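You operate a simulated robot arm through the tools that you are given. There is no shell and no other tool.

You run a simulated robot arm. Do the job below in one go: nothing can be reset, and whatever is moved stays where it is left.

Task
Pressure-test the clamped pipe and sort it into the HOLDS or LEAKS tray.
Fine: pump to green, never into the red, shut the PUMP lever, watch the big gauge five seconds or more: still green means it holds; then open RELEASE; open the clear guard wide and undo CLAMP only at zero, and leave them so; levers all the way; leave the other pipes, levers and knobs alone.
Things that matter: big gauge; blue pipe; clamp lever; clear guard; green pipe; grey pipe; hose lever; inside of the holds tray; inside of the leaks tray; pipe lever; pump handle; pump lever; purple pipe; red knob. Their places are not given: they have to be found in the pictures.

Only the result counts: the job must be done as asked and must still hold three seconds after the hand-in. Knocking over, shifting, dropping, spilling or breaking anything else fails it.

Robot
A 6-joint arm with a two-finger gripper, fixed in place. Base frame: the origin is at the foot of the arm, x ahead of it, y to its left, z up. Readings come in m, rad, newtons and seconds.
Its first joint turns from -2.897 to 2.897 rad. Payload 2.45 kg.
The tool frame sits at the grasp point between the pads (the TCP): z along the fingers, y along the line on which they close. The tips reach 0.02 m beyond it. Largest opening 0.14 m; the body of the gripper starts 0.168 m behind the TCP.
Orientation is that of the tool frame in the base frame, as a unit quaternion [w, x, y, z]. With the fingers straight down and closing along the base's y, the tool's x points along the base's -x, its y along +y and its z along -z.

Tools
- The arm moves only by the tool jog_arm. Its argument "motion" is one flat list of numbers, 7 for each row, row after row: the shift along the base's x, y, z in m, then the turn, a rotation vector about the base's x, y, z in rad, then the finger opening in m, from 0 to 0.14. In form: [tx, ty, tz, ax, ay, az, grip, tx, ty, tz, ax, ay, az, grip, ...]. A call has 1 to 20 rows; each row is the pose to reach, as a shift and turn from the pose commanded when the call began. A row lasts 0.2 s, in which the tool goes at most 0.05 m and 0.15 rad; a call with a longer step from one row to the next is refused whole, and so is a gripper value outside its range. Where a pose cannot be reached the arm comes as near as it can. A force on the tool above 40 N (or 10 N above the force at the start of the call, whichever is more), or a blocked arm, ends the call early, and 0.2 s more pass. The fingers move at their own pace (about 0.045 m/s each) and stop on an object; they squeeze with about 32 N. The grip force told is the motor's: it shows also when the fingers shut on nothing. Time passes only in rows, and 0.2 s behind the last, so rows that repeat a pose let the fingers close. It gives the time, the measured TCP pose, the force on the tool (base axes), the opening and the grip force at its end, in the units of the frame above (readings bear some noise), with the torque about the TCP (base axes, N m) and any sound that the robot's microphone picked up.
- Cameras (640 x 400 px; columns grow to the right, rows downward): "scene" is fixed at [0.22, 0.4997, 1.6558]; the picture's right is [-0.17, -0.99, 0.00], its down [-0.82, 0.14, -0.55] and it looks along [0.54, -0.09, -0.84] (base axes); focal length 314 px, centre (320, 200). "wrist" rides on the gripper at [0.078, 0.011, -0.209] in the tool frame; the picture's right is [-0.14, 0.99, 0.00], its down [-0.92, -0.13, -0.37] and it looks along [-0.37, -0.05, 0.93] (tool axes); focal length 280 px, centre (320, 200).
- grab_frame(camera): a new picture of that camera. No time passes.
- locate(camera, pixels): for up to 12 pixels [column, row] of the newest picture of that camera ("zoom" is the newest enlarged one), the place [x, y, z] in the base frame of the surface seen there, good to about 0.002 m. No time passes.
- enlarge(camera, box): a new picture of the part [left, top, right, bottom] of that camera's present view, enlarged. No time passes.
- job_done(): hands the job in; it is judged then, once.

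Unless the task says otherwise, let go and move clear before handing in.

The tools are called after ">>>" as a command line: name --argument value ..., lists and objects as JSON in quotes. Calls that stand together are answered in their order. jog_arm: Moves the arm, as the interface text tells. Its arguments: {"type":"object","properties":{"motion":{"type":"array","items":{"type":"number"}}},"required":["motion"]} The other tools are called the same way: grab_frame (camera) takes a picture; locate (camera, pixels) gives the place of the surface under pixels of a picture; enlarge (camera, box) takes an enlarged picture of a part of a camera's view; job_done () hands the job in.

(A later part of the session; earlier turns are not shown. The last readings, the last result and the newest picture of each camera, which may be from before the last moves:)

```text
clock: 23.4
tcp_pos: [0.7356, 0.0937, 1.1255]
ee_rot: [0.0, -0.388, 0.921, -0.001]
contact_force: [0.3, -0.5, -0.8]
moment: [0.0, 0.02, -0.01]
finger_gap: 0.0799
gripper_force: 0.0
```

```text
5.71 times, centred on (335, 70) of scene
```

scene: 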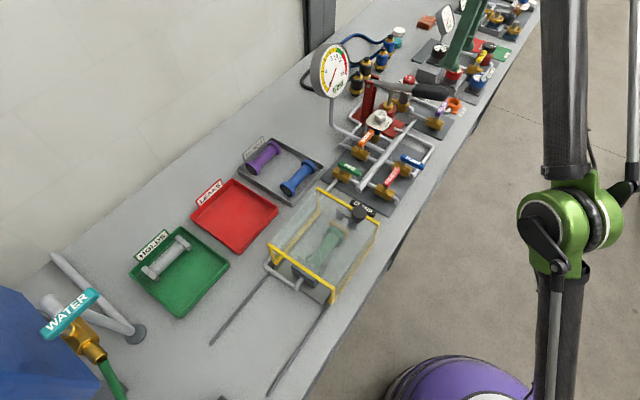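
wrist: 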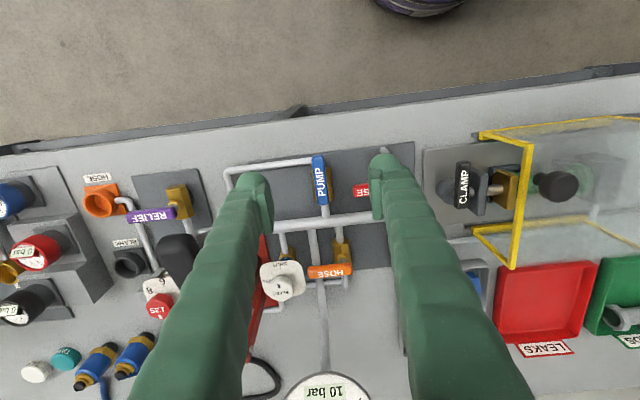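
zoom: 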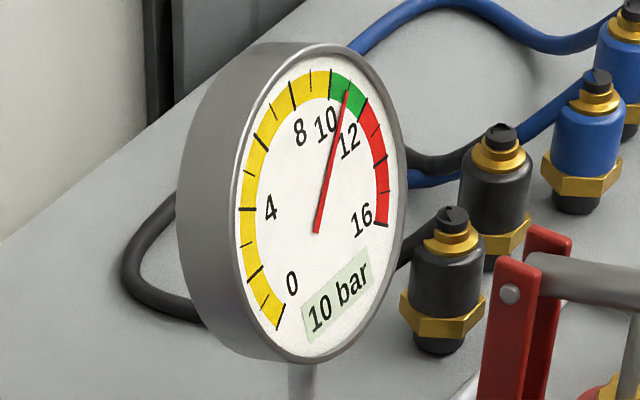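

The gauge is still about 11, and the PUMP lever is at (320,180) between the fingers. I'll measure the lever in detail.

>>> enlarge --camera "wrist" --box '[270, 140, 390, 220]'

>>> locate --camera "zoom" --pixels '[[252, 92], [285, 88], [262, 335], [300, 330], [272, 210], [225, 150], [230, 260], [262, 310]]'

>>> enlarge --camera "scene" --box '[360, 130, 450, 190]'

```text
5.00 times, centred on (330, 180) of wrist
```

zoom: 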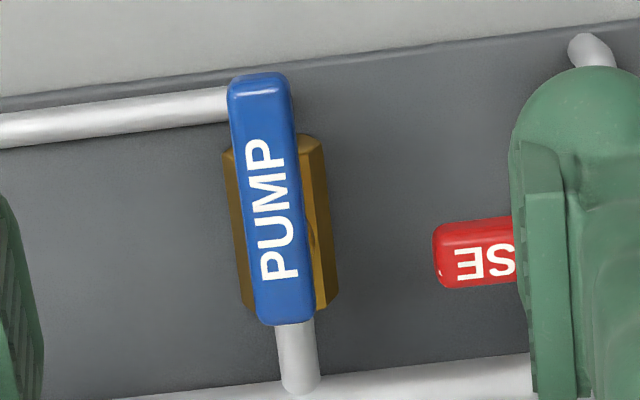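

```text
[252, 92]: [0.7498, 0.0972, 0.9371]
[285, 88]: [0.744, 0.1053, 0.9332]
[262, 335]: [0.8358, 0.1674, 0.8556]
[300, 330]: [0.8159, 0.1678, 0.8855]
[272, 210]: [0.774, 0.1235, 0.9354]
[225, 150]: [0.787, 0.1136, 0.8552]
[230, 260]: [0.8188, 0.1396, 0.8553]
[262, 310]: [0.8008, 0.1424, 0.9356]
```

```text
6.67 times, centred on (405, 160) of scene
```

zoom: 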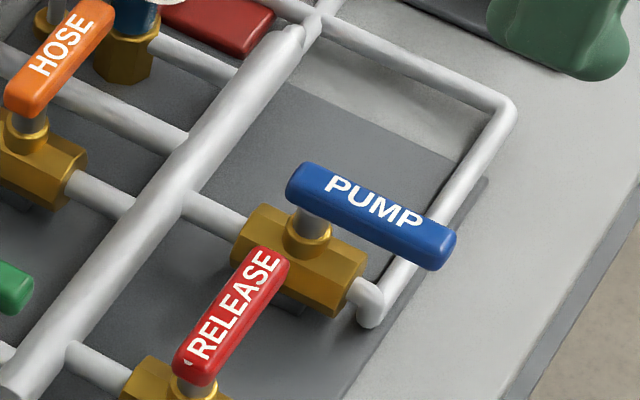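

The PUMP lever's top is at z≈0.937, and its stem sits near the inner end (scene zoom (308,225)). I'll locate the stem to get the turning centre.

>>> locate --camera "zoom" --pixels '[[308, 222], [310, 228], [308, 245], [300, 185], [440, 245], [370, 215], [250, 235], [350, 285], [190, 385], [280, 262], [205, 362], [255, 285]]'

```text
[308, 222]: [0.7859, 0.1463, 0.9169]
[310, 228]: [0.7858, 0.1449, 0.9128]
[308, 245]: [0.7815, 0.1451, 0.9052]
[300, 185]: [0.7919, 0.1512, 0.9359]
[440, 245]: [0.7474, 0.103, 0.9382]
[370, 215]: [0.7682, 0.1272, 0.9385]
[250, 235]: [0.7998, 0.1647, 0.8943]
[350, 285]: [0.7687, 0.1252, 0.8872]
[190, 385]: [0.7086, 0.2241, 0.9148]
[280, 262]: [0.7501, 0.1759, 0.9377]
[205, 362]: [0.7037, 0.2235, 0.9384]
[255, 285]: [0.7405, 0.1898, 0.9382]
```

The PUMP stem axis is about (0.791,0.143) and the long arm is 0.065 m. To turn it by gripping I need another +90° of wrist turn, so I'll test that rotation in free space first.

>>> jog_arm --motion '[0, 0, 0, 0, 0, 0.14, 0.06, 0, 0, 0, 0, 0, 0.28, 0.06, 0, 0, 0, 0, 0, 0.42, 0.06, 0, 0, 0, 0, 0, 0.56, 0.06, 0, 0, 0, 0, 0, 0.7, 0.06, 0, 0, 0, 0, 0, 0.84, 0.06, 0, 0, 0, 0, 0, 0.98, 0.06, 0, 0, 0, 0, 0, 1.12, 0.06, 0, 0, 0, 0, 0, 1.26, 0.06, 0, 0, 0, 0, 0, 1.4, 0.06, 0, 0, 0, 0, 0, 1.54, 0.06, 0, 0, 0, 0, 0, 1.66, 0.06]'

>>> enlarge --camera "scene" --box '[305, 35, 365, 105]'

```text
clock: 25.9
tcp_pos: [0.7382, 0.0978, 1.1267]
ee_rot: [-0.001, 0.942, -0.334, 0.001]
contact_force: [-1.1, 0.6, -0.1]
moment: [0.0, -0.01, -0.02]
finger_gap: 0.0598
gripper_force: 0.1
```

```text
5.71 times, centred on (335, 70) of scene
```

zoom: 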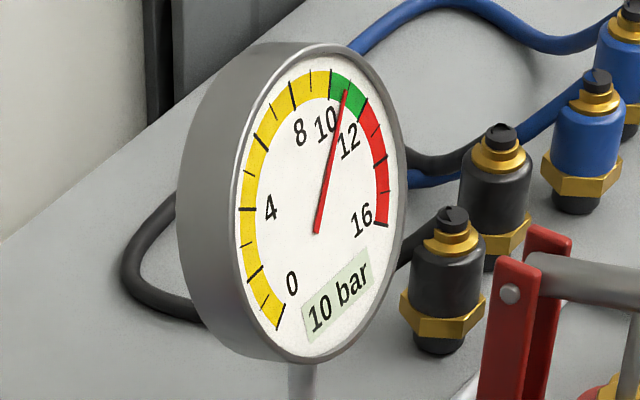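

The extra turn is reachable. The needle tip may have crept down very slightly (about 10.9). I'll turn back and come down above the PUMP lever's long end.

>>> jog_arm --motion '[0.002, 0.001, -0.01, 0, 0, -0.14, 0.06, 0.004, 0.002, -0.02, 0, 0, -0.28, 0.06, 0.006, 0.003, -0.03, 0, 0, -0.42, 0.06, 0.008, 0.004, -0.04, 0, 0, -0.56, 0.06, 0.01, 0.005, -0.05, 0, 0, -0.7, 0.06, 0.012, 0.006, -0.06, 0, 0, -0.84, 0.06, 0.014, 0.007, -0.07, 0, 0, -0.98, 0.06, 0.016, 0.008, -0.08, 0, 0, -1.12, 0.06, 0.018, 0.009, -0.09, 0, 0, -1.26, 0.06, 0.02, 0.01, -0.1, 0, 0, -1.4, 0.06, 0.0225, 0.0115, -0.11, 0, 0, -1.54, 0.06, 0.0225, 0.0115, -0.12, 0, 0, -1.655, 0.06, 0.0225, 0.0115, -0.12, 0, 0, -1.655, 0.05]'

>>> grab_frame --camera "wrist"

>>> enlarge --camera "scene" --box '[360, 120, 460, 190]'

>>> enlarge --camera "scene" --box '[305, 35, 365, 105]'

```text
clock: 28.8
tcp_pos: [0.7589, 0.1094, 1.0069]
ee_rot: [0.0, -0.39, 0.921, -0.001]
contact_force: [0.4, -0.7, 0.4]
moment: [-0.01, 0.0, 0.05]
finger_gap: 0.0501
gripper_force: 0.1
```

```text
taken
```

wrist: 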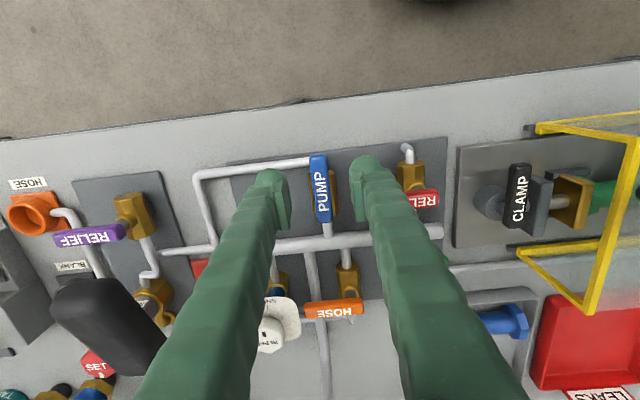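

```text
5.71 times, centred on (410, 155) of scene
```

zoom: 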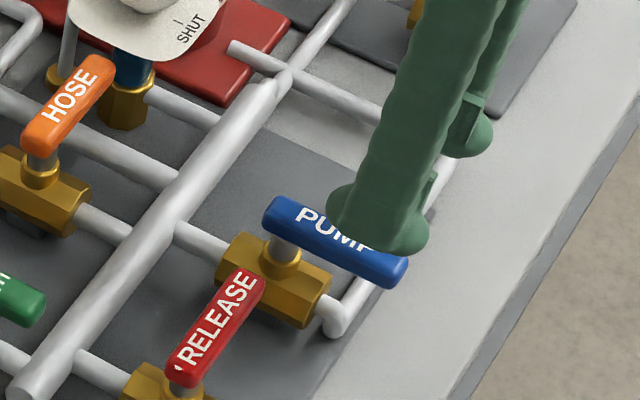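

```text
5.71 times, centred on (335, 70) of scene
```

zoom: 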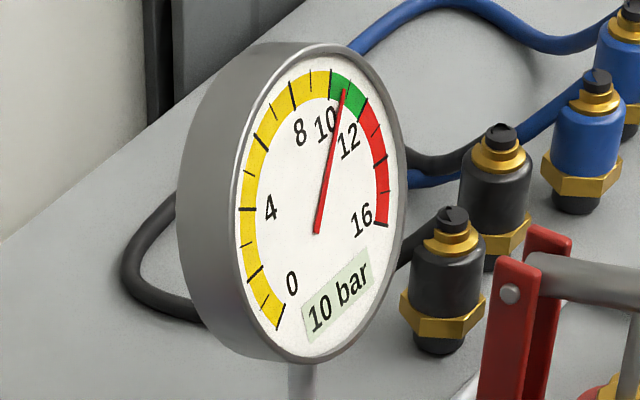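

The lever is centred between the fingers, and the gauge shows about 10.8. I'll descend to z≈0.932 and close on the PUMP lever.

>>> jog_arm --motion '[0, 0, -0.04, 0, 0, 0, 0.05, 0.0005, 0, -0.074, 0, 0, 0, 0.05, 0.0005, 0, -0.074, 0, 0, 0, 0.05, 0.0005, 0, -0.074, 0, 0, 0, 0.03, 0.0005, 0, -0.074, 0, 0, 0, 0.01, 0.0005, 0, -0.074, 0, 0, 0, 0.01, 0.0005, 0, -0.074, 0, 0, 0, 0.01]'

>>> enlarge --camera "scene" --box '[360, 120, 460, 190]'

```text
clock: 30.4
tcp_pos: [0.7604, 0.1062, 0.9326]
ee_rot: [0.0, -0.392, 0.92, -0.001]
contact_force: [-12.2, 5.5, -10.6]
moment: [0.06, 0.08, 0.6]
finger_gap: 0.0183
gripper_force: 42.9
```

```text
5.71 times, centred on (410, 155) of scene
```

zoom: 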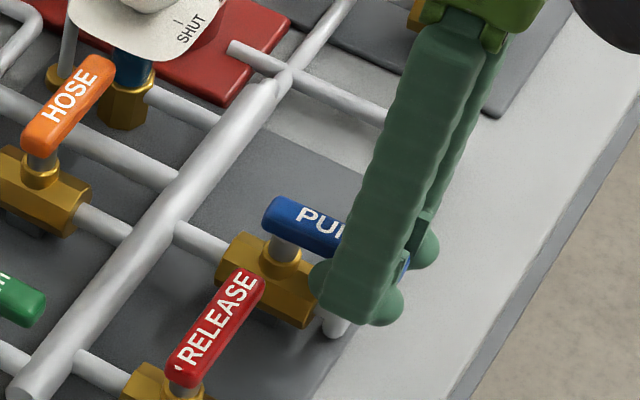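

I've gripped the PUMP lever (gap 0.018 m). Now I'll swing it a quarter turn counter-clockwise about its stem to shut it.

>>> jog_arm --motion '[0.0049, -0.0039, 0, 0, 0, 0.133, 0.0, 0.0103, -0.0072, 0, 0, 0, 0.267, 0.0, 0.0161, -0.0097, 0, 0, 0, 0.4, 0.0, 0.0222, -0.0114, 0, 0, 0, 0.533, 0.0, 0.0285, -0.0123, 0, 0, 0, 0.667, 0.0, 0.0348, -0.0124, 0, 0, 0, 0.8, 0.0, 0.041, -0.0116, 0, 0, 0, 0.933, 0.0, 0.0471, -0.01, 0, 0, 0, 1.067, 0.0, 0.0529, -0.0076, 0, 0, 0, 1.2, 0.0, 0.0584, -0.0044, 0, 0, 0, 1.333, 0.0, 0.0634, -0.0006, 0, 0, 0, 1.467, 0.0, 0.0669, 0.0029, 0, 0, 0, 1.57, 0.0]'

>>> enlarge --camera "scene" --box '[360, 120, 460, 190]'

>>> enlarge --camera "scene" --box '[305, 35, 365, 105]'

```text
clock: 33.1
tcp_pos: [0.826, 0.1081, 0.9337]
ee_rot: [0.0, 0.927, -0.376, 0.002]
contact_force: [-8.6, -24.1, 5.9]
moment: [-0.65, -0.22, -0.02]
finger_gap: 0.018
gripper_force: 43.5
stopped in row 12: the force on the tool passed its limit at 41 N (the readings are from after the stop); the commanded pose is now the measured one
```

```text
5.71 times, centred on (410, 155) of scene
```

zoom: 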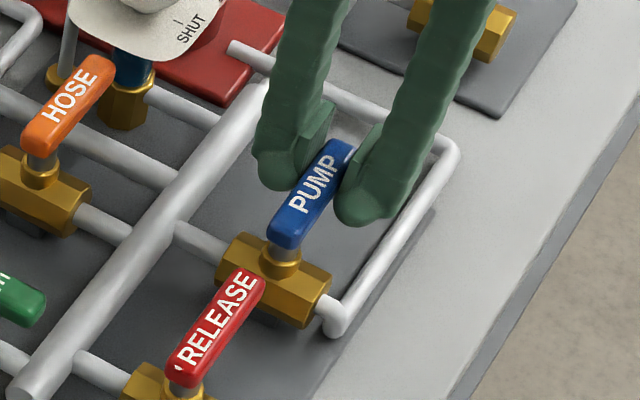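

```text
5.71 times, centred on (335, 70) of scene
```

zoom: 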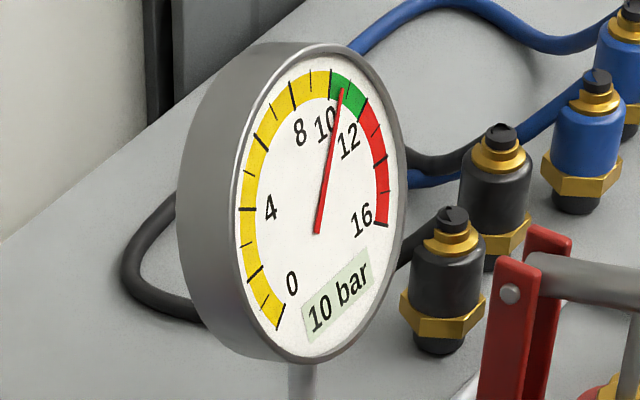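

The lever reached its stop after 89.7° (41 N) and now lies across its pipe, so PUMP is shut. The gauge reads about 10.7. I'll open the fingers, lift off and wait while watching the gauge.

>>> jog_arm --motion '[0, 0, 0, 0, 0, 0, 0.04, 0, 0, 0, 0, 0, 0, 0.05, 0, 0, 0, 0, 0, 0, 0.05, 0, 0, 0.04, 0, 0, 0, 0.05, 0, 0, 0.08, 0, 0, 0, 0.05, 0, 0, 0.12, 0, 0, 0, 0.05]'

>>> enlarge --camera "scene" --box '[320, 40, 350, 60]'

>>> enlarge --camera "scene" --box '[305, 35, 365, 105]'

>>> enlarge --camera "scene" --box '[360, 120, 460, 190]'

```text
clock: 34.5
tcp_pos: [0.8256, 0.1133, 1.0536]
ee_rot: [-0.001, 0.927, -0.375, 0.001]
contact_force: [0.5, 0.5, -0.4]
moment: [0.02, 0.05, -0.04]
finger_gap: 0.0501
gripper_force: 0.0
```

```text
16.00 times, centred on (335, 50) of scene
```

zoom: 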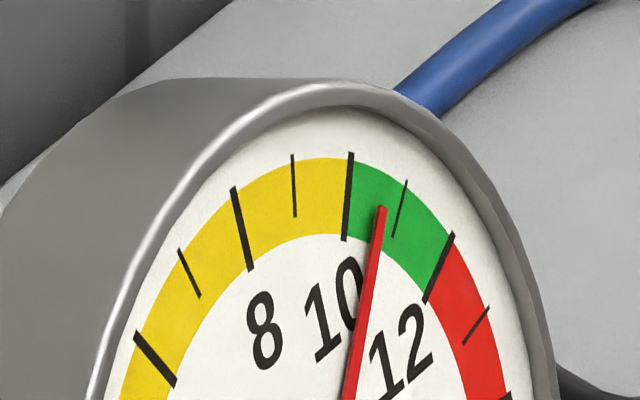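

```text
5.71 times, centred on (335, 70) of scene
```

zoom: 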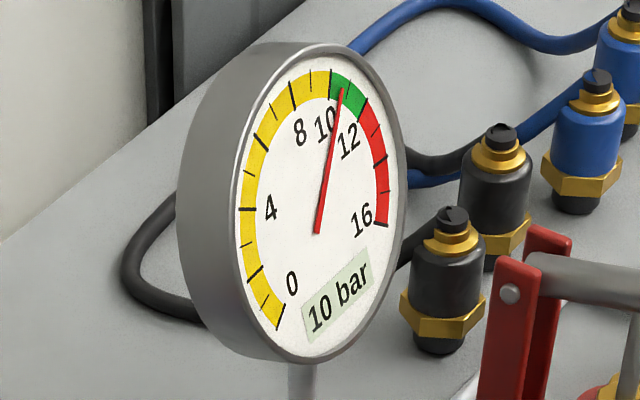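

```text
5.71 times, centred on (410, 155) of scene
```

zoom: 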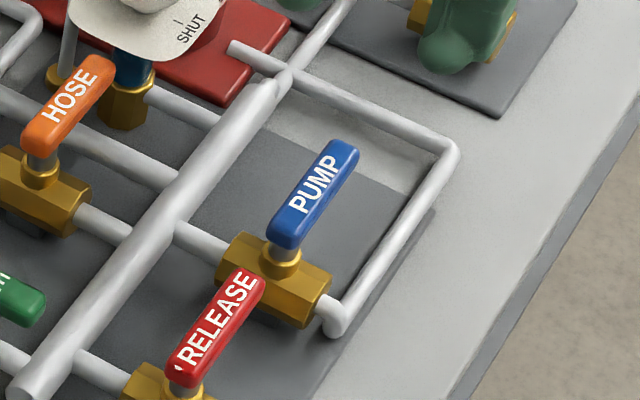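

PUMP is shut, and the needle reads about 10.6 at t=34.5. I'll hold still and watch.

>>> jog_arm --motion '[0, 0, 0.01, 0, 0, 0, 0.05, 0, 0, 0.02, 0, 0, 0, 0.05, 0, 0, 0.02, 0, 0, 0, 0.05, 0, 0, 0.02, 0, 0, 0, 0.05, 0, 0, 0.02, 0, 0, 0, 0.05, 0, 0, 0.02, 0, 0, 0, 0.05, 0, 0, 0.02, 0, 0, 0, 0.05, 0, 0, 0.02, 0, 0, 0, 0.05, 0, 0, 0.02, 0, 0, 0, 0.05, 0, 0, 0.02, 0, 0, 0, 0.05, 0, 0, 0.02, 0, 0, 0, 0.05, 0, 0, 0.02, 0, 0, 0, 0.05, 0, 0, 0.02, 0, 0, 0, 0.05, 0, 0, 0.02, 0, 0, 0, 0.05, 0, 0, 0.02, 0, 0, 0, 0.05]'

>>> enlarge --camera "scene" --box '[320, 40, 350, 60]'

```text
clock: 37.7
tcp_pos: [0.8255, 0.1121, 1.0728]
ee_rot: [0.0, 0.927, -0.375, 0.0]
contact_force: [0.3, 0.9, -0.1]
moment: [-0.02, 0.0, -0.03]
finger_gap: 0.05
gripper_force: 0.1
```

```text
16.00 times, centred on (335, 50) of scene
```

zoom: 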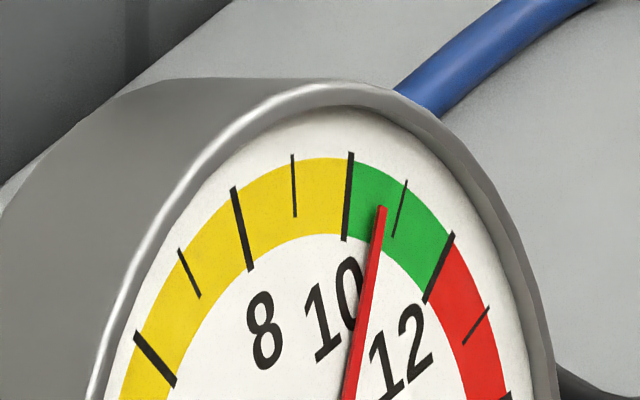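

With PUMP shut the needle hasn't moved in 3.2 s, so the earlier creep was back through the pump. I'll keep watching well past five seconds.

>>> jog_arm --motion '[0, 0, 0, 0, 0, 0, 0.05, 0, 0, 0, 0, 0, 0, 0.05, 0, 0, 0, 0, 0, 0, 0.05, 0, 0, 0, 0, 0, 0, 0.05, 0, 0, 0, 0, 0, 0, 0.05, 0, 0, 0, 0, 0, 0, 0.05, 0, 0, 0, 0, 0, 0, 0.05, 0, 0, 0, 0, 0, 0, 0.05, 0, 0, 0, 0, 0, 0, 0.05, 0, 0, 0, 0, 0, 0, 0.05, 0, 0, 0, 0, 0, 0, 0.05, 0, 0, 0, 0, 0, 0, 0.05, 0, 0, 0, 0, 0, 0, 0.05, 0, 0, 0, 0, 0, 0, 0.05, 0, 0, 0, 0, 0, 0, 0.05, 0, 0, 0, 0, 0, 0, 0.05, 0, 0, 0, 0, 0, 0, 0.05, 0, 0, 0, 0, 0, 0, 0.05, 0, 0, 0, 0, 0, 0, 0.05, 0, 0, 0, 0, 0, 0, 0.05]'

>>> enlarge --camera "scene" --box '[320, 40, 350, 60]'

>>> enlarge --camera "scene" --box '[300, 30, 480, 140]'

```text
clock: 41.9
tcp_pos: [0.826, 0.1122, 1.0731]
ee_rot: [-0.001, 0.927, -0.375, 0.001]
contact_force: [-0.5, -0.1, -0.3]
moment: [-0.02, 0.01, 0.04]
finger_gap: 0.0502
gripper_force: 0.1
```

```text
16.00 times, centred on (335, 50) of scene
```

zoom: 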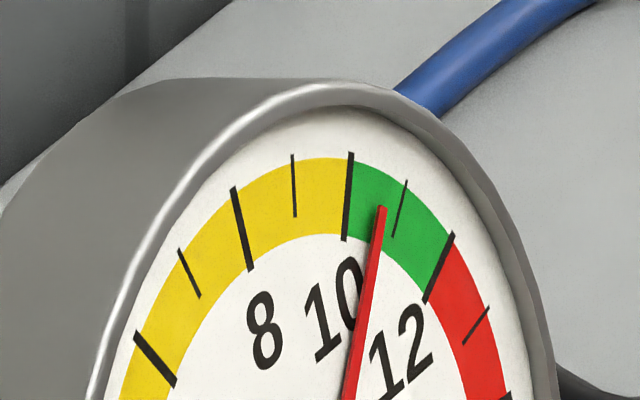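

```text
3.56 times, centred on (390, 85) of scene
```

zoom: 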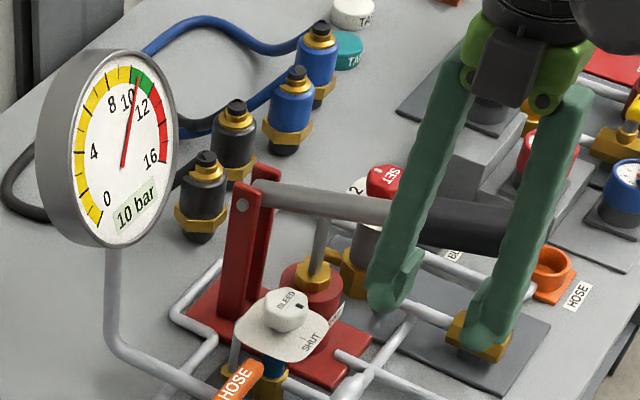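

The needle is unchanged at about 10.6 for over 7 s with PUMP shut: still green, so the pipe HOLDS. Next I'll move above the RELEASE lever's long end, fingers closing across it.

>>> jog_arm --motion '[-0.028, 0.025, 0, 0, 0, 0, 0.05, -0.056, 0.05, -0.02, 0, 0, 0, 0.05, -0.0824, 0.0747, -0.05, 0, 0, 0, 0.05, -0.0824, 0.0747, -0.07, 0, 0, 0, 0.05, -0.0824, 0.0747, -0.07, 0, 0, 0, 0.05]'

>>> grab_frame --camera "wrist"

>>> enlarge --camera "scene" --box '[340, 120, 440, 200]'

```text
clock: 43.1
tcp_pos: [0.7442, 0.1865, 1.0]
ee_rot: [0.0, 0.927, -0.374, 0.001]
contact_force: [-0.5, 0.0, 0.2]
moment: [0.01, -0.03, 0.0]
finger_gap: 0.0501
gripper_force: 0.0
```

```text
taken
```

wrist: 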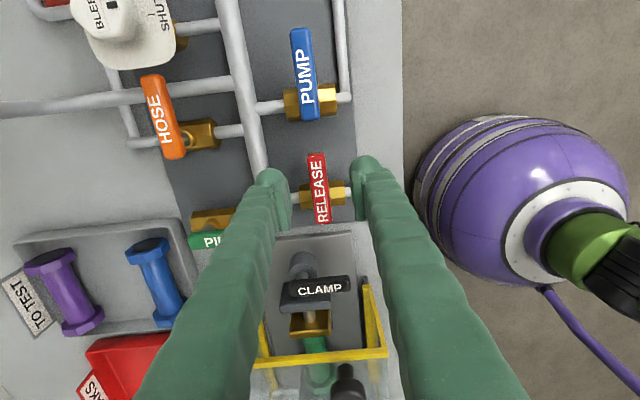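

```text
5.00 times, centred on (390, 160) of scene
```

zoom: 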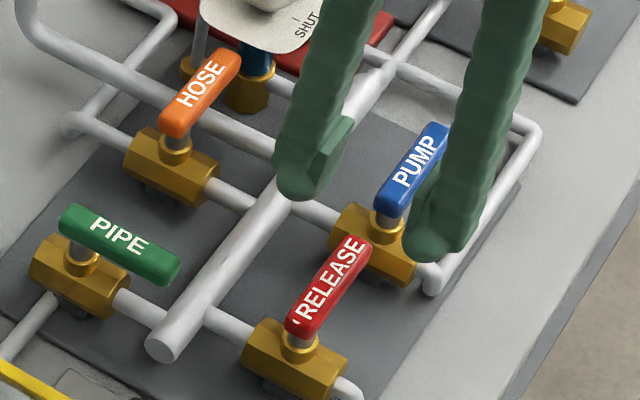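

The RELEASE lever is centred between the fingers (column 318). I'll descend to z≈0.932 and grip it.

>>> jog_arm --motion '[0, 0, -0.035, 0, 0, 0, 0.05, 0, 0, -0.067, 0, 0, 0, 0.05, 0, 0, -0.067, 0, 0, 0, 0.05, 0, 0, -0.067, 0, 0, 0, 0.03, 0, 0, -0.067, 0, 0, 0, 0.01, 0, 0, -0.067, 0, 0, 0, 0.01, 0, 0, -0.067, 0, 0, 0, 0.01]'

>>> enlarge --camera "scene" --box '[340, 120, 440, 200]'

```text
clock: 44.7
tcp_pos: [0.746, 0.1891, 0.9324]
ee_rot: [0.0, 0.927, -0.374, 0.001]
contact_force: [-14.8, -9.3, -12.5]
moment: [-0.06, 0.14, -0.13]
finger_gap: 0.0181
gripper_force: 42.6
```

```text
5.00 times, centred on (390, 160) of scene
```

zoom: 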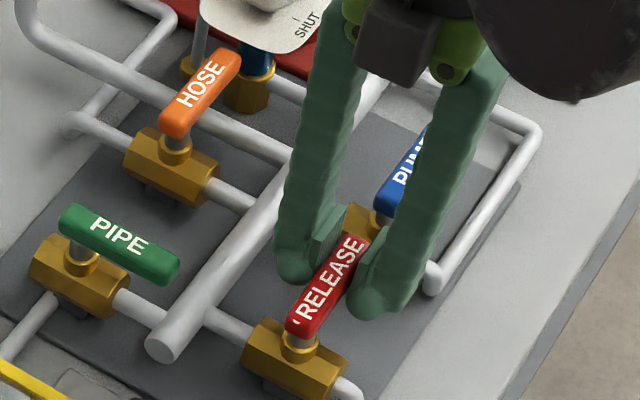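

I've gripped the RELEASE lever. Now I'll swing it a quarter turn clockwise to open it.

>>> jog_arm --motion '[-0.0045, -0.004, 0, 0, 0, -0.133, 0.0, -0.0095, -0.0074, 0, 0, 0, -0.267, 0.0, -0.0149, -0.0101, 0, 0, 0, -0.4, 0.0, -0.0206, -0.0121, 0, 0, 0, -0.533, 0.0, -0.0265, -0.0133, 0, 0, 0, -0.667, 0.0, -0.0325, -0.0137, 0, 0, 0, -0.8, 0.0, -0.0385, -0.0132, 0, 0, 0, -0.933, 0.0, -0.0444, -0.012, 0, 0, 0, -1.067, 0.0, -0.0501, -0.0101, 0, 0, 0, -1.2, 0.0, -0.0555, -0.0073, 0, 0, 0, -1.333, 0.0, -0.0605, -0.0039, 0, 0, 0, -1.467, 0.0, -0.0643, -0.0005, 0, 0, 0, -1.58, 0.0]'

>>> enlarge --camera "scene" --box '[340, 120, 440, 200]'

>>> enlarge --camera "scene" --box '[305, 35, 365, 105]'

```text
clock: 45.4
tcp_pos: [0.7343, 0.1795, 0.9324]
ee_rot: [0.0, 0.856, -0.517, 0.002]
contact_force: [3.5, 2.9, -17.9]
moment: [0.03, -0.07, -0.17]
finger_gap: 0.0182
gripper_force: 43.6
stopped in row 3: the force on the tool passed its limit at 42 N (the readings are from after the stop); the commanded pose is now the measured one
```

```text
5.00 times, centred on (390, 160) of scene
```

zoom: 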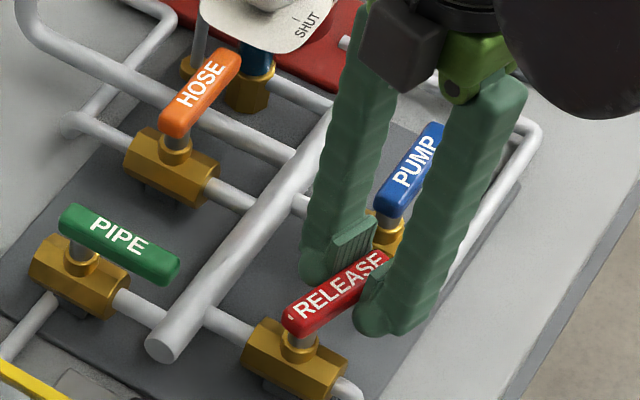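

```text
5.71 times, centred on (335, 70) of scene
```

zoom: 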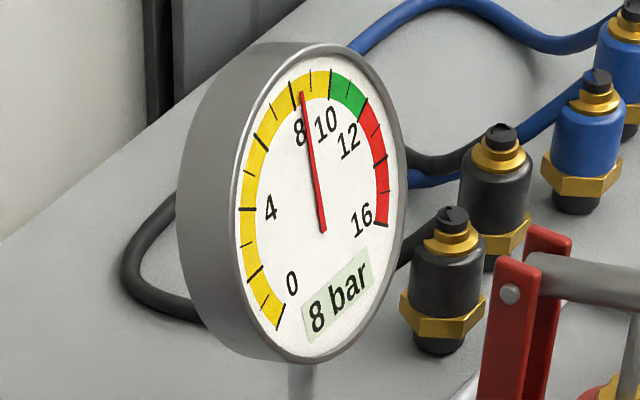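

RELEASE has begun to open (about 18° so far) and pressure is falling at about 8.4 bar; the force limit paused the move. I'll continue the clockwise swing from here.

>>> jog_arm --motion '[-0.0051, -0.0022, -0.001, 0, 0, -0.12, 0.0, -0.0104, -0.0037, -0.001, 0, 0, -0.24, 0.0, -0.0158, -0.0047, -0.001, 0, 0, -0.36, 0.0, -0.0214, -0.0049, -0.001, 0, 0, -0.48, 0.0, -0.0269, -0.0045, -0.001, 0, 0, -0.6, 0.0, -0.0323, -0.0034, -0.001, 0, 0, -0.72, 0.0, -0.0376, -0.0017, -0.001, 0, 0, -0.84, 0.0, -0.0426, 0.0006, -0.001, 0, 0, -0.96, 0.0, -0.0473, 0.0035, -0.001, 0, 0, -1.08, 0.0, -0.0516, 0.007, -0.001, 0, 0, -1.2, 0.0, -0.0542, 0.0096, -0.001, 0, 0, -1.28, 0.0]'

>>> enlarge --camera "scene" --box '[340, 120, 440, 200]'

>>> enlarge --camera "scene" --box '[305, 35, 365, 105]'

```text
clock: 46.2
tcp_pos: [0.7196, 0.1741, 0.9337]
ee_rot: [-0.001, 0.754, -0.657, 0.002]
contact_force: [8.2, 1.0, 4.8]
moment: [0.01, -0.05, -0.4]
finger_gap: 0.018
gripper_force: 43.0
stopped in row 4: the force on the tool passed its limit at 41 N (the readings are from after the stop); the commanded pose is now the measured one
```

```text
5.00 times, centred on (390, 160) of scene
```

zoom: 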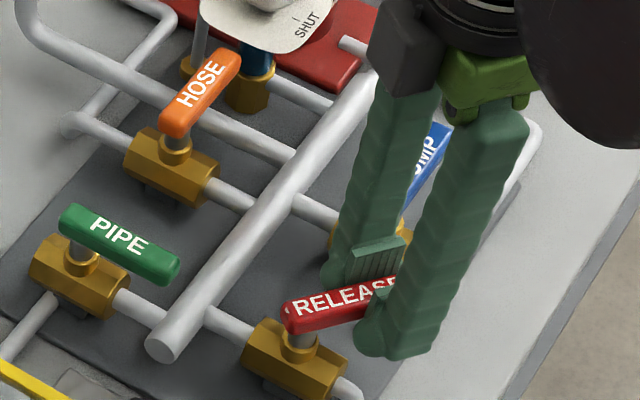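

```text
5.71 times, centred on (335, 70) of scene
```

zoom: 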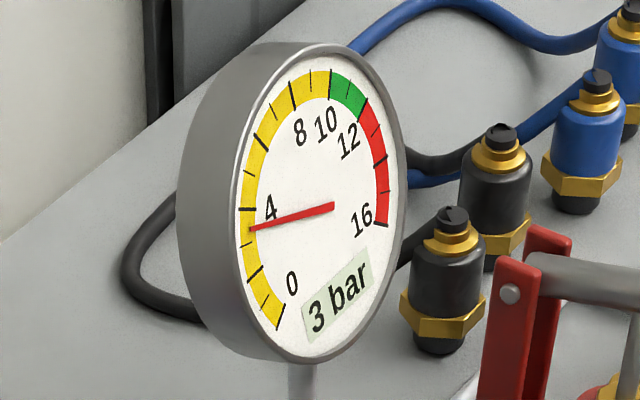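

RELEASE is now about 38° open and the gauge is down to about 3.4 bar. I'll continue with smaller steps.

>>> jog_arm --motion '[-0.0037, -0.0004, 0, 0, 0, -0.08, 0.0, -0.0075, -0.0005, 0, 0, 0, -0.16, 0.0, -0.0113, -0.0002, 0, 0, 0, -0.24, 0.0, -0.015, 0.0003, 0, 0, 0, -0.32, 0.0, -0.0187, 0.0011, 0, 0, 0, -0.4, 0.0, -0.0223, 0.0022, 0, 0, 0, -0.48, 0.0, -0.0258, 0.0036, 0, 0, 0, -0.56, 0.0, -0.0291, 0.0053, 0, 0, 0, -0.64, 0.0, -0.0324, 0.0072, 0, 0, 0, -0.72, 0.0, -0.0354, 0.0094, 0, 0, 0, -0.8, 0.0, -0.0383, 0.0118, 0, 0, 0, -0.88, 0.0, -0.0397, 0.0131, 0, 0, 0, -0.92, 0.0]'

>>> enlarge --camera "scene" --box '[340, 120, 440, 200]'

>>> enlarge --camera "scene" --box '[305, 35, 365, 105]'

```text
clock: 47.2
tcp_pos: [0.7076, 0.175, 0.932]
ee_rot: [0.001, -0.659, 0.752, -0.003]
contact_force: [9.4, 0.7, 2.2]
moment: [-0.13, -0.09, -0.42]
finger_gap: 0.0181
gripper_force: 43.7
stopped in row 4: the force on the tool passed its limit at 41 N (the readings are from after the stop); the commanded pose is now the measured one
```

```text
5.00 times, centred on (390, 160) of scene
```

zoom: 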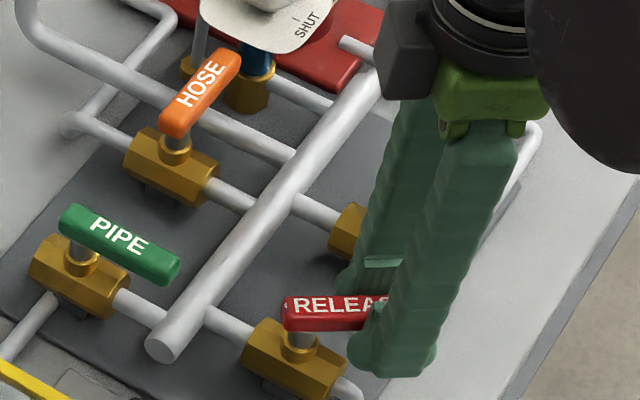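

```text
5.71 times, centred on (335, 70) of scene
```

zoom: 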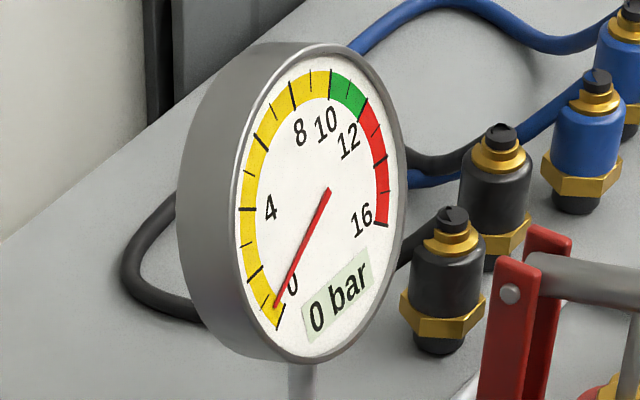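

RELEASE is about 54° open and the gauge is nearly at zero; the lever is just stiff. I'll keep swinging it.

>>> jog_arm --motion '[-0.0036, 0.0006, 0, 0, 0, -0.08, 0.0, -0.0072, 0.0014, 0, 0, 0, -0.16, 0.0, -0.0107, 0.0026, 0, 0, 0, -0.24, 0.0, -0.0141, 0.004, 0, 0, 0, -0.32, 0.0, -0.0174, 0.0057, 0, 0, 0, -0.4, 0.0, -0.0205, 0.0077, 0, 0, 0, -0.48, 0.0, -0.0235, 0.0099, 0, 0, 0, -0.56, 0.0, -0.0262, 0.0123, 0, 0, 0, -0.64, 0.0]'

>>> enlarge --camera "scene" --box '[340, 120, 440, 200]'

```text
clock: 48.5
tcp_pos: [0.6889, 0.1822, 0.9319]
ee_rot: [0.002, -0.478, 0.879, -0.003]
contact_force: [10.4, 2.3, -0.3]
moment: [-0.11, -0.01, -0.37]
finger_gap: 0.0179
gripper_force: 43.6
stopped in row 6: the force on the tool passed its limit at 43 N (the readings are from after the stop); the commanded pose is now the measured one
```

```text
5.00 times, centred on (390, 160) of scene
```

zoom: 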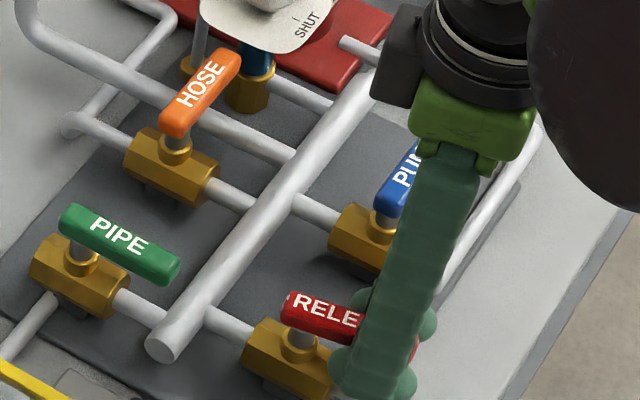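

RELEASE is about 79° open. I'll push the last part to its stop.

>>> jog_arm --motion '[-0.0026, 0.0018, 0, 0, 0, -0.07, 0.0, -0.0051, 0.0037, 0, 0, 0, -0.14, 0.0, -0.0072, 0.0056, 0, 0, 0, -0.2, 0.0, -0.0085, 0.0068, 0, 0, 0, -0.24, 0.0]'

>>> enlarge --camera "scene" --box '[305, 35, 365, 105]'

```text
clock: 49.3
tcp_pos: [0.6829, 0.1873, 0.9323]
ee_rot: [0.003, -0.392, 0.92, -0.003]
contact_force: [8.9, 4.7, 0.8]
moment: [-0.03, -0.05, -0.17]
finger_gap: 0.0178
gripper_force: 43.7
stopped in row 4: the force on the tool passed its limit at 42 N (the readings are from after the stop); the commanded pose is now the measured one
```

```text
5.71 times, centred on (335, 70) of scene
```

zoom: 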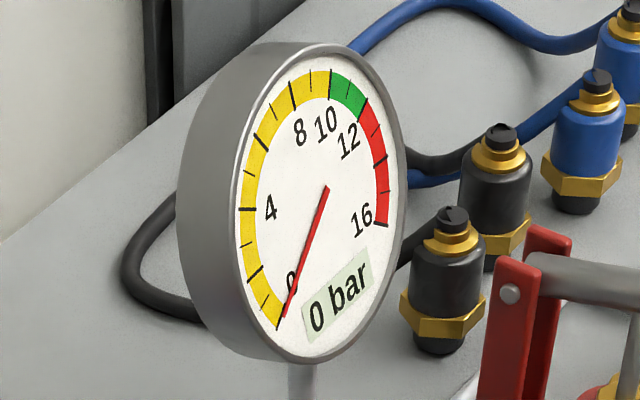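

The lever is 89.8° round and the gauge reads 0. One more small push will confirm it's at its stop.

>>> jog_arm --motion '[-0.0015, 0.0015, 0, 0, 0, -0.05, 0.0, -0.003, 0.003, 0, 0, 0, -0.09, 0.0]'

>>> enlarge --camera "scene" --box '[340, 120, 440, 200]'

```text
clock: 49.9
tcp_pos: [0.6813, 0.1885, 0.9322]
ee_rot: [0.002, -0.349, 0.937, -0.004]
contact_force: [27.2, -8.5, -3.0]
moment: [-0.05, -0.36, 1.26]
finger_gap: 0.0186
gripper_force: 43.8
```

```text
5.00 times, centred on (390, 160) of scene
```

zoom: 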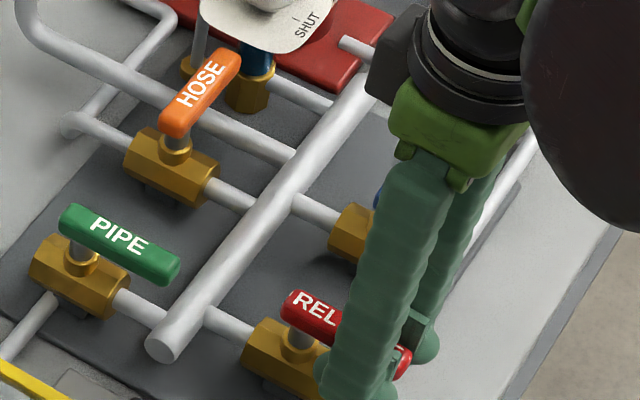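

The lever resists further turning (moment 1.26 N·m, force 28 N), so it's at its stop. I'll release it and lift clear.

>>> jog_arm --motion '[0.001, -0.001, 0, 0, 0, 0.05, 0.02, 0.002, -0.002, 0, 0, 0, 0.09, 0.05, 0.002, -0.002, 0, 0, 0, 0.09, 0.05, 0.002, -0.002, 0.0, 0, 0, 0.09, 0.05, 0.002, -0.002, 0.05, 0, 0, 0.09, 0.05, 0.002, -0.002, 0.1, 0, 0, 0.09, 0.05, 0.002, -0.002, 0.15, 0, 0, 0.09, 0.05]'

>>> enlarge --camera "scene" --box '[340, 110, 460, 200]'

>>> grab_frame --camera "wrist"

>>> enlarge --camera "scene" --box '[240, 180, 400, 310]'

```text
clock: 51.5
tcp_pos: [0.6829, 0.1886, 1.0821]
ee_rot: [0.003, -0.391, 0.92, -0.003]
contact_force: [0.1, 0.0, -0.2]
moment: [0.03, 0.02, 0.02]
finger_gap: 0.0496
gripper_force: 0.1
```

```text
4.44 times, centred on (400, 155) of scene
```

zoom: 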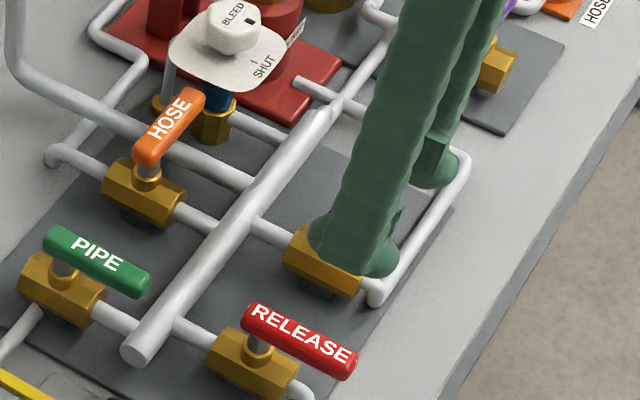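

```text
taken
```

wrist: 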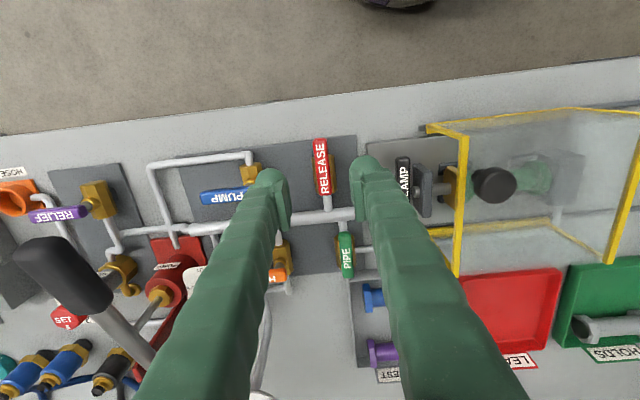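

```text
3.08 times, centred on (320, 245) of scene
```

zoom: 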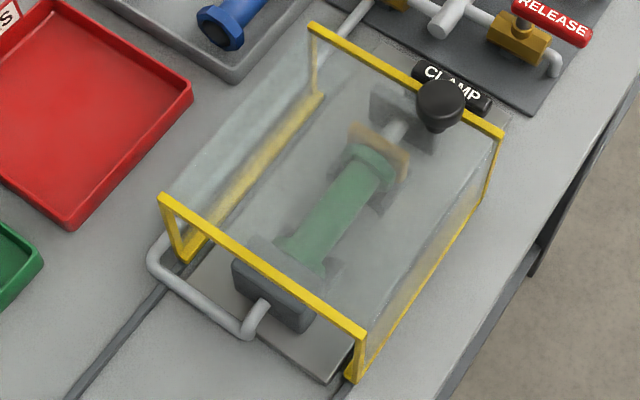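

RELEASE now lies along its pipe and PUMP is across. I'll confirm the gauge is at zero and measure the guard's knob, seen at wrist (493,184).

>>> enlarge --camera "wrist" --box '[420, 110, 600, 270]'

>>> locate --camera "wrist" --pixels '[[493, 184], [473, 184], [513, 184], [493, 167], [493, 201], [480, 175], [461, 200], [436, 128], [456, 272], [403, 185], [403, 165], [404, 205]]'

>>> enlarge --camera "scene" --box '[305, 35, 365, 105]'

>>> enlarge --camera "scene" --box '[335, 190, 395, 230]'

```text
2.50 times, centred on (510, 190) of wrist
```

zoom: 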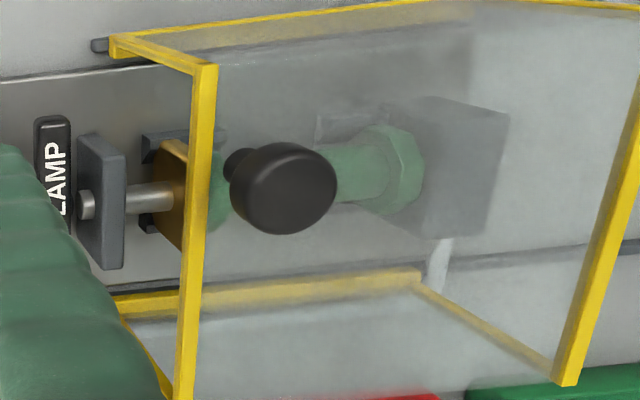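

```text
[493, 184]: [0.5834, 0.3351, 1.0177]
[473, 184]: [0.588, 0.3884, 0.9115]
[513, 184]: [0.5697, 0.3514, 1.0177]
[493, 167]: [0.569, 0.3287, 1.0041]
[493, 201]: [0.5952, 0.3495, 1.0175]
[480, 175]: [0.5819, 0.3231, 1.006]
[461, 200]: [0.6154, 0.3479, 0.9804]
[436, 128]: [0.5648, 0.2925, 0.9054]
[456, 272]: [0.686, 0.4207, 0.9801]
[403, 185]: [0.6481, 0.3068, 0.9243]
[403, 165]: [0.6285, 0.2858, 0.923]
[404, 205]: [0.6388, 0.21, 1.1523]
```

```text
5.71 times, centred on (335, 70) of scene
```

zoom: 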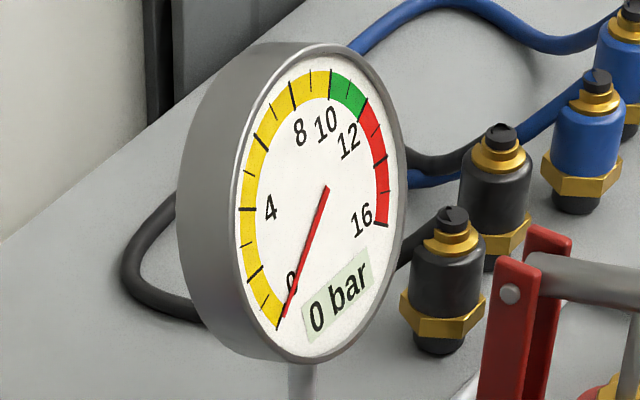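

```text
10.00 times, centred on (365, 210) of scene
```

zoom: 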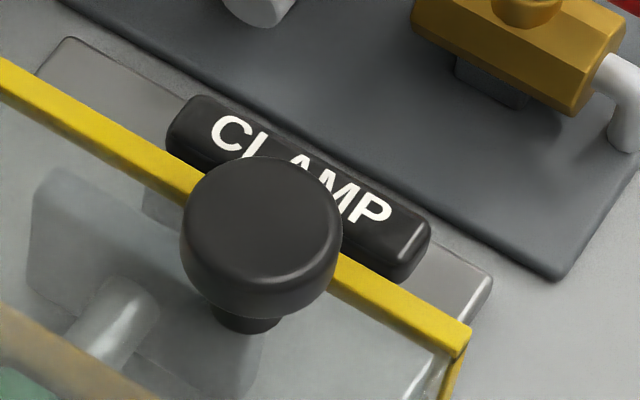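

The gauge reads zero. The knob's centre is near (0.579,0.341), diameter about 0.038, top z=1.018. I'll move above it with the fingers open along the slide direction.

>>> jog_arm --motion '[-0.02, 0.03, 0, 0, 0, 0, 0.08, -0.045, 0.066, 0, 0, 0, 0, 0.08, -0.07, 0.103, 0, 0, 0, 0, 0.08, -0.09, 0.133, 0, 0, 0, 0, 0.08, -0.104, 0.1524, 0, 0, 0, 0, 0.08, -0.104, 0.1524, 0, 0, 0, 0, 0.08]'

>>> grab_frame --camera "wrist"

>>> enlarge --camera "scene" --box '[300, 150, 420, 230]'

```text
clock: 52.9
tcp_pos: [0.5758, 0.3396, 1.0829]
ee_rot: [0.002, -0.392, 0.92, -0.003]
contact_force: [0.8, 0.3, -0.3]
moment: [0.03, 0.01, -0.04]
finger_gap: 0.0799
gripper_force: 0.1
```

```text
taken
```

wrist: 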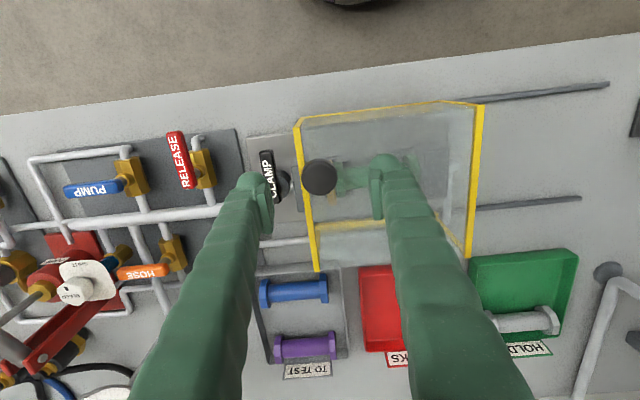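

```text
5.00 times, centred on (360, 190) of scene
```

zoom: 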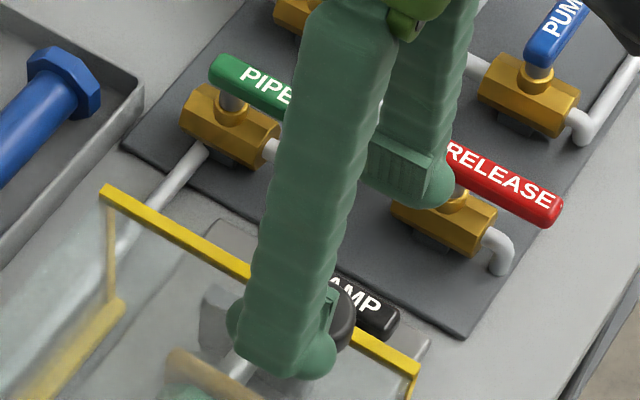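

The knob is centred between the fingers. I'll descend to z≈1.008 and close on it.

>>> jog_arm --motion '[0.0025, 0.0025, -0.04, 0, 0, 0, 0.08, 0.0025, 0.0025, -0.074, 0, 0, 0, 0.08, 0.0025, 0.0025, -0.074, 0, 0, 0, 0.08, 0.0025, 0.0025, -0.074, 0, 0, 0, 0.05, 0.0025, 0.0025, -0.074, 0, 0, 0, 0.03, 0.0025, 0.0025, -0.074, 0, 0, 0, 0.03, 0.0025, 0.0025, -0.074, 0, 0, 0, 0.03]'

>>> enlarge --camera "scene" --box '[300, 150, 420, 230]'

```text
clock: 54.5
tcp_pos: [0.5774, 0.3406, 1.0067]
ee_rot: [0.002, -0.391, 0.92, -0.003]
contact_force: [1.4, -1.5, -2.5]
moment: [-0.02, -0.05, 0.0]
finger_gap: 0.0341
gripper_force: 31.7
```

```text
5.00 times, centred on (360, 190) of scene
```

zoom: 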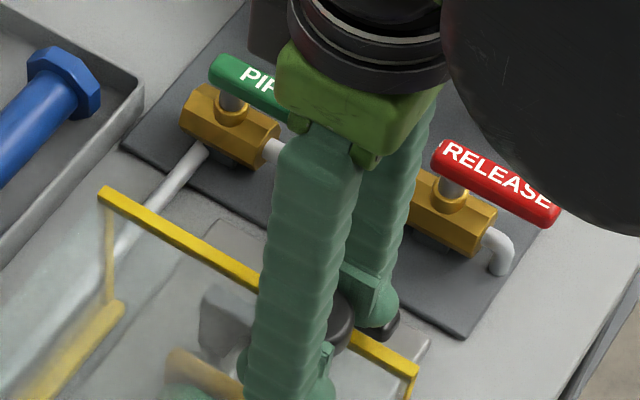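

The knob is held (gap 0.034). I'll try sliding the guard 0.04 m along its rails and watch the force.

>>> jog_arm --motion '[-0.0072, 0.007, 0, 0, 0, 0, 0.02, -0.0144, 0.0139, 0, 0, 0, 0, 0.02, -0.0216, 0.0209, 0, 0, 0, 0, 0.02, -0.0287, 0.0279, 0, 0, 0, 0, 0.02]'

>>> grab_frame --camera "scene"

```text
clock: 55.5
tcp_pos: [0.5514, 0.3699, 1.0084]
ee_rot: [0.002, -0.391, 0.92, -0.003]
contact_force: [-11.0, -11.5, -18.1]
moment: [-0.4, 0.36, 0.05]
finger_gap: 0.0338
gripper_force: 44.5
```

```text
taken
```

scene: 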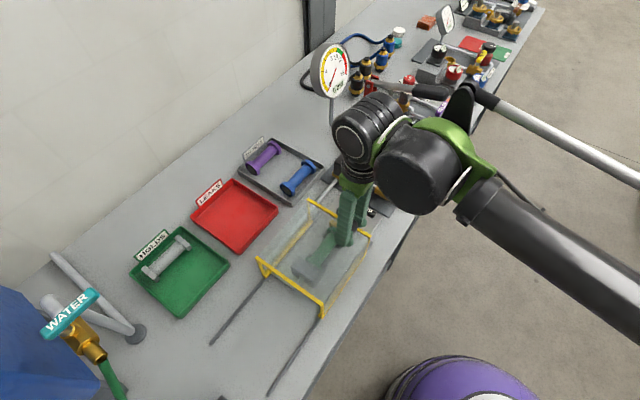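

The guard slides along its rails. There's a small sideways load, so I'll correct for it and slide about 0.2 m further, until it meets its end stop.

>>> jog_arm --motion '[-0.0157, 0.0126, -0.0015, 0, 0, 0, 0.02, -0.03, 0.0266, -0.0015, 0, 0, 0, 0.02, -0.0442, 0.0406, -0.0015, 0, 0, 0, 0.02, -0.0585, 0.0546, -0.0015, 0, 0, 0, 0.02, -0.0728, 0.0686, -0.0015, 0, 0, 0, 0.02]'

>>> grab_frame --camera "scene"

```text
clock: 56.3
tcp_pos: [0.5164, 0.404, 1.0078]
ee_rot: [0.004, -0.393, 0.92, -0.003]
contact_force: [2.7, 4.3, 0.0]
moment: [-0.28, 0.21, 0.31]
finger_gap: 0.0341
gripper_force: 45.0
stopped in row 3: the force on the tool passed its limit at 42 N (the readings are from after the stop); the commanded pose is now the measured one
```

```text
taken
```

scene: 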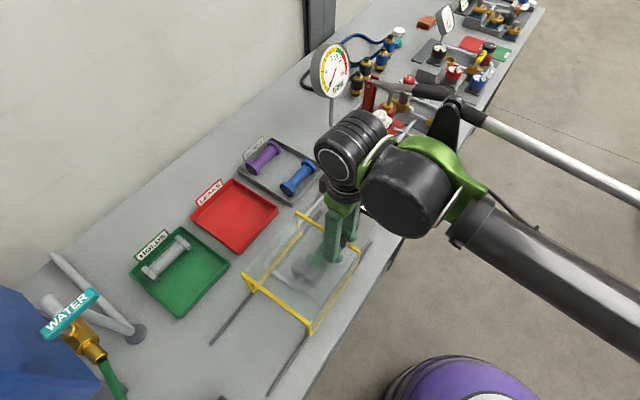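

The guard moved about 0.09 m in total along direction (-0.716,0.698) before a brief force spike. I'll continue more slowly.

>>> jog_arm --motion '[-0.0072, 0.007, 0, 0, 0, 0, 0.02, -0.0143, 0.014, 0, 0, 0, 0, 0.02, -0.0215, 0.0209, 0, 0, 0, 0, 0.02, -0.0286, 0.0279, 0, 0, 0, 0, 0.02, -0.0358, 0.0349, 0, 0, 0, 0, 0.02, -0.043, 0.0419, 0, 0, 0, 0, 0.02, -0.0501, 0.0489, 0, 0, 0, 0, 0.02, -0.0573, 0.0558, 0, 0, 0, 0, 0.02]'

```text
clock: 57.6
tcp_pos: [0.4791, 0.4415, 1.0069]
ee_rot: [0.003, -0.392, 0.92, -0.002]
contact_force: [0.1, 0.3, 3.1]
moment: [-0.03, 0.04, 0.1]
finger_gap: 0.0339
gripper_force: 45.0
stopped in row 6: the force on the tool passed its limit at 42 N (the readings are from after the stop); the commanded pose is now the measured one
```

The guard has travelled about 0.14 m so far. I'll keep going along the rails.

>>> jog_arm --motion '[-0.0071, 0.007, 0, 0, 0, 0, 0.02, -0.0142, 0.0141, 0, 0, 0, 0, 0.02, -0.0213, 0.0211, 0, 0, 0, 0, 0.02, -0.0284, 0.0282, 0, 0, 0, 0, 0.02, -0.0355, 0.0352, 0, 0, 0, 0, 0.02, -0.0426, 0.0423, 0, 0, 0, 0, 0.02, -0.0497, 0.0493, 0, 0, 0, 0, 0.02, -0.0568, 0.0564, 0, 0, 0, 0, 0.02]'

>>> grab_frame --camera "scene"

```text
clock: 59.4
tcp_pos: [0.4207, 0.4984, 1.0069]
ee_rot: [0.005, -0.392, 0.92, -0.001]
contact_force: [-11.5, -6.7, 12.1]
moment: [-0.08, 0.17, 0.1]
finger_gap: 0.0338
gripper_force: 45.0
```

```text
taken
```

scene: 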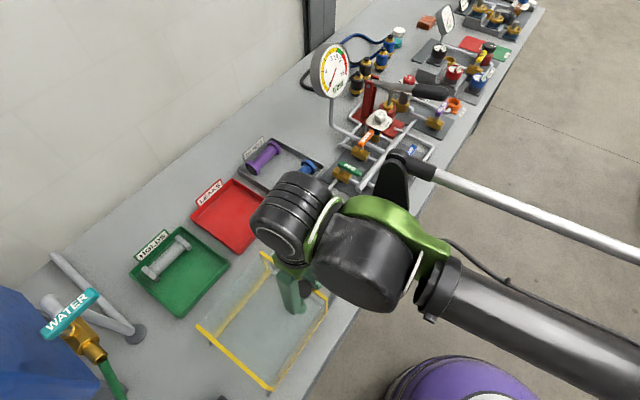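

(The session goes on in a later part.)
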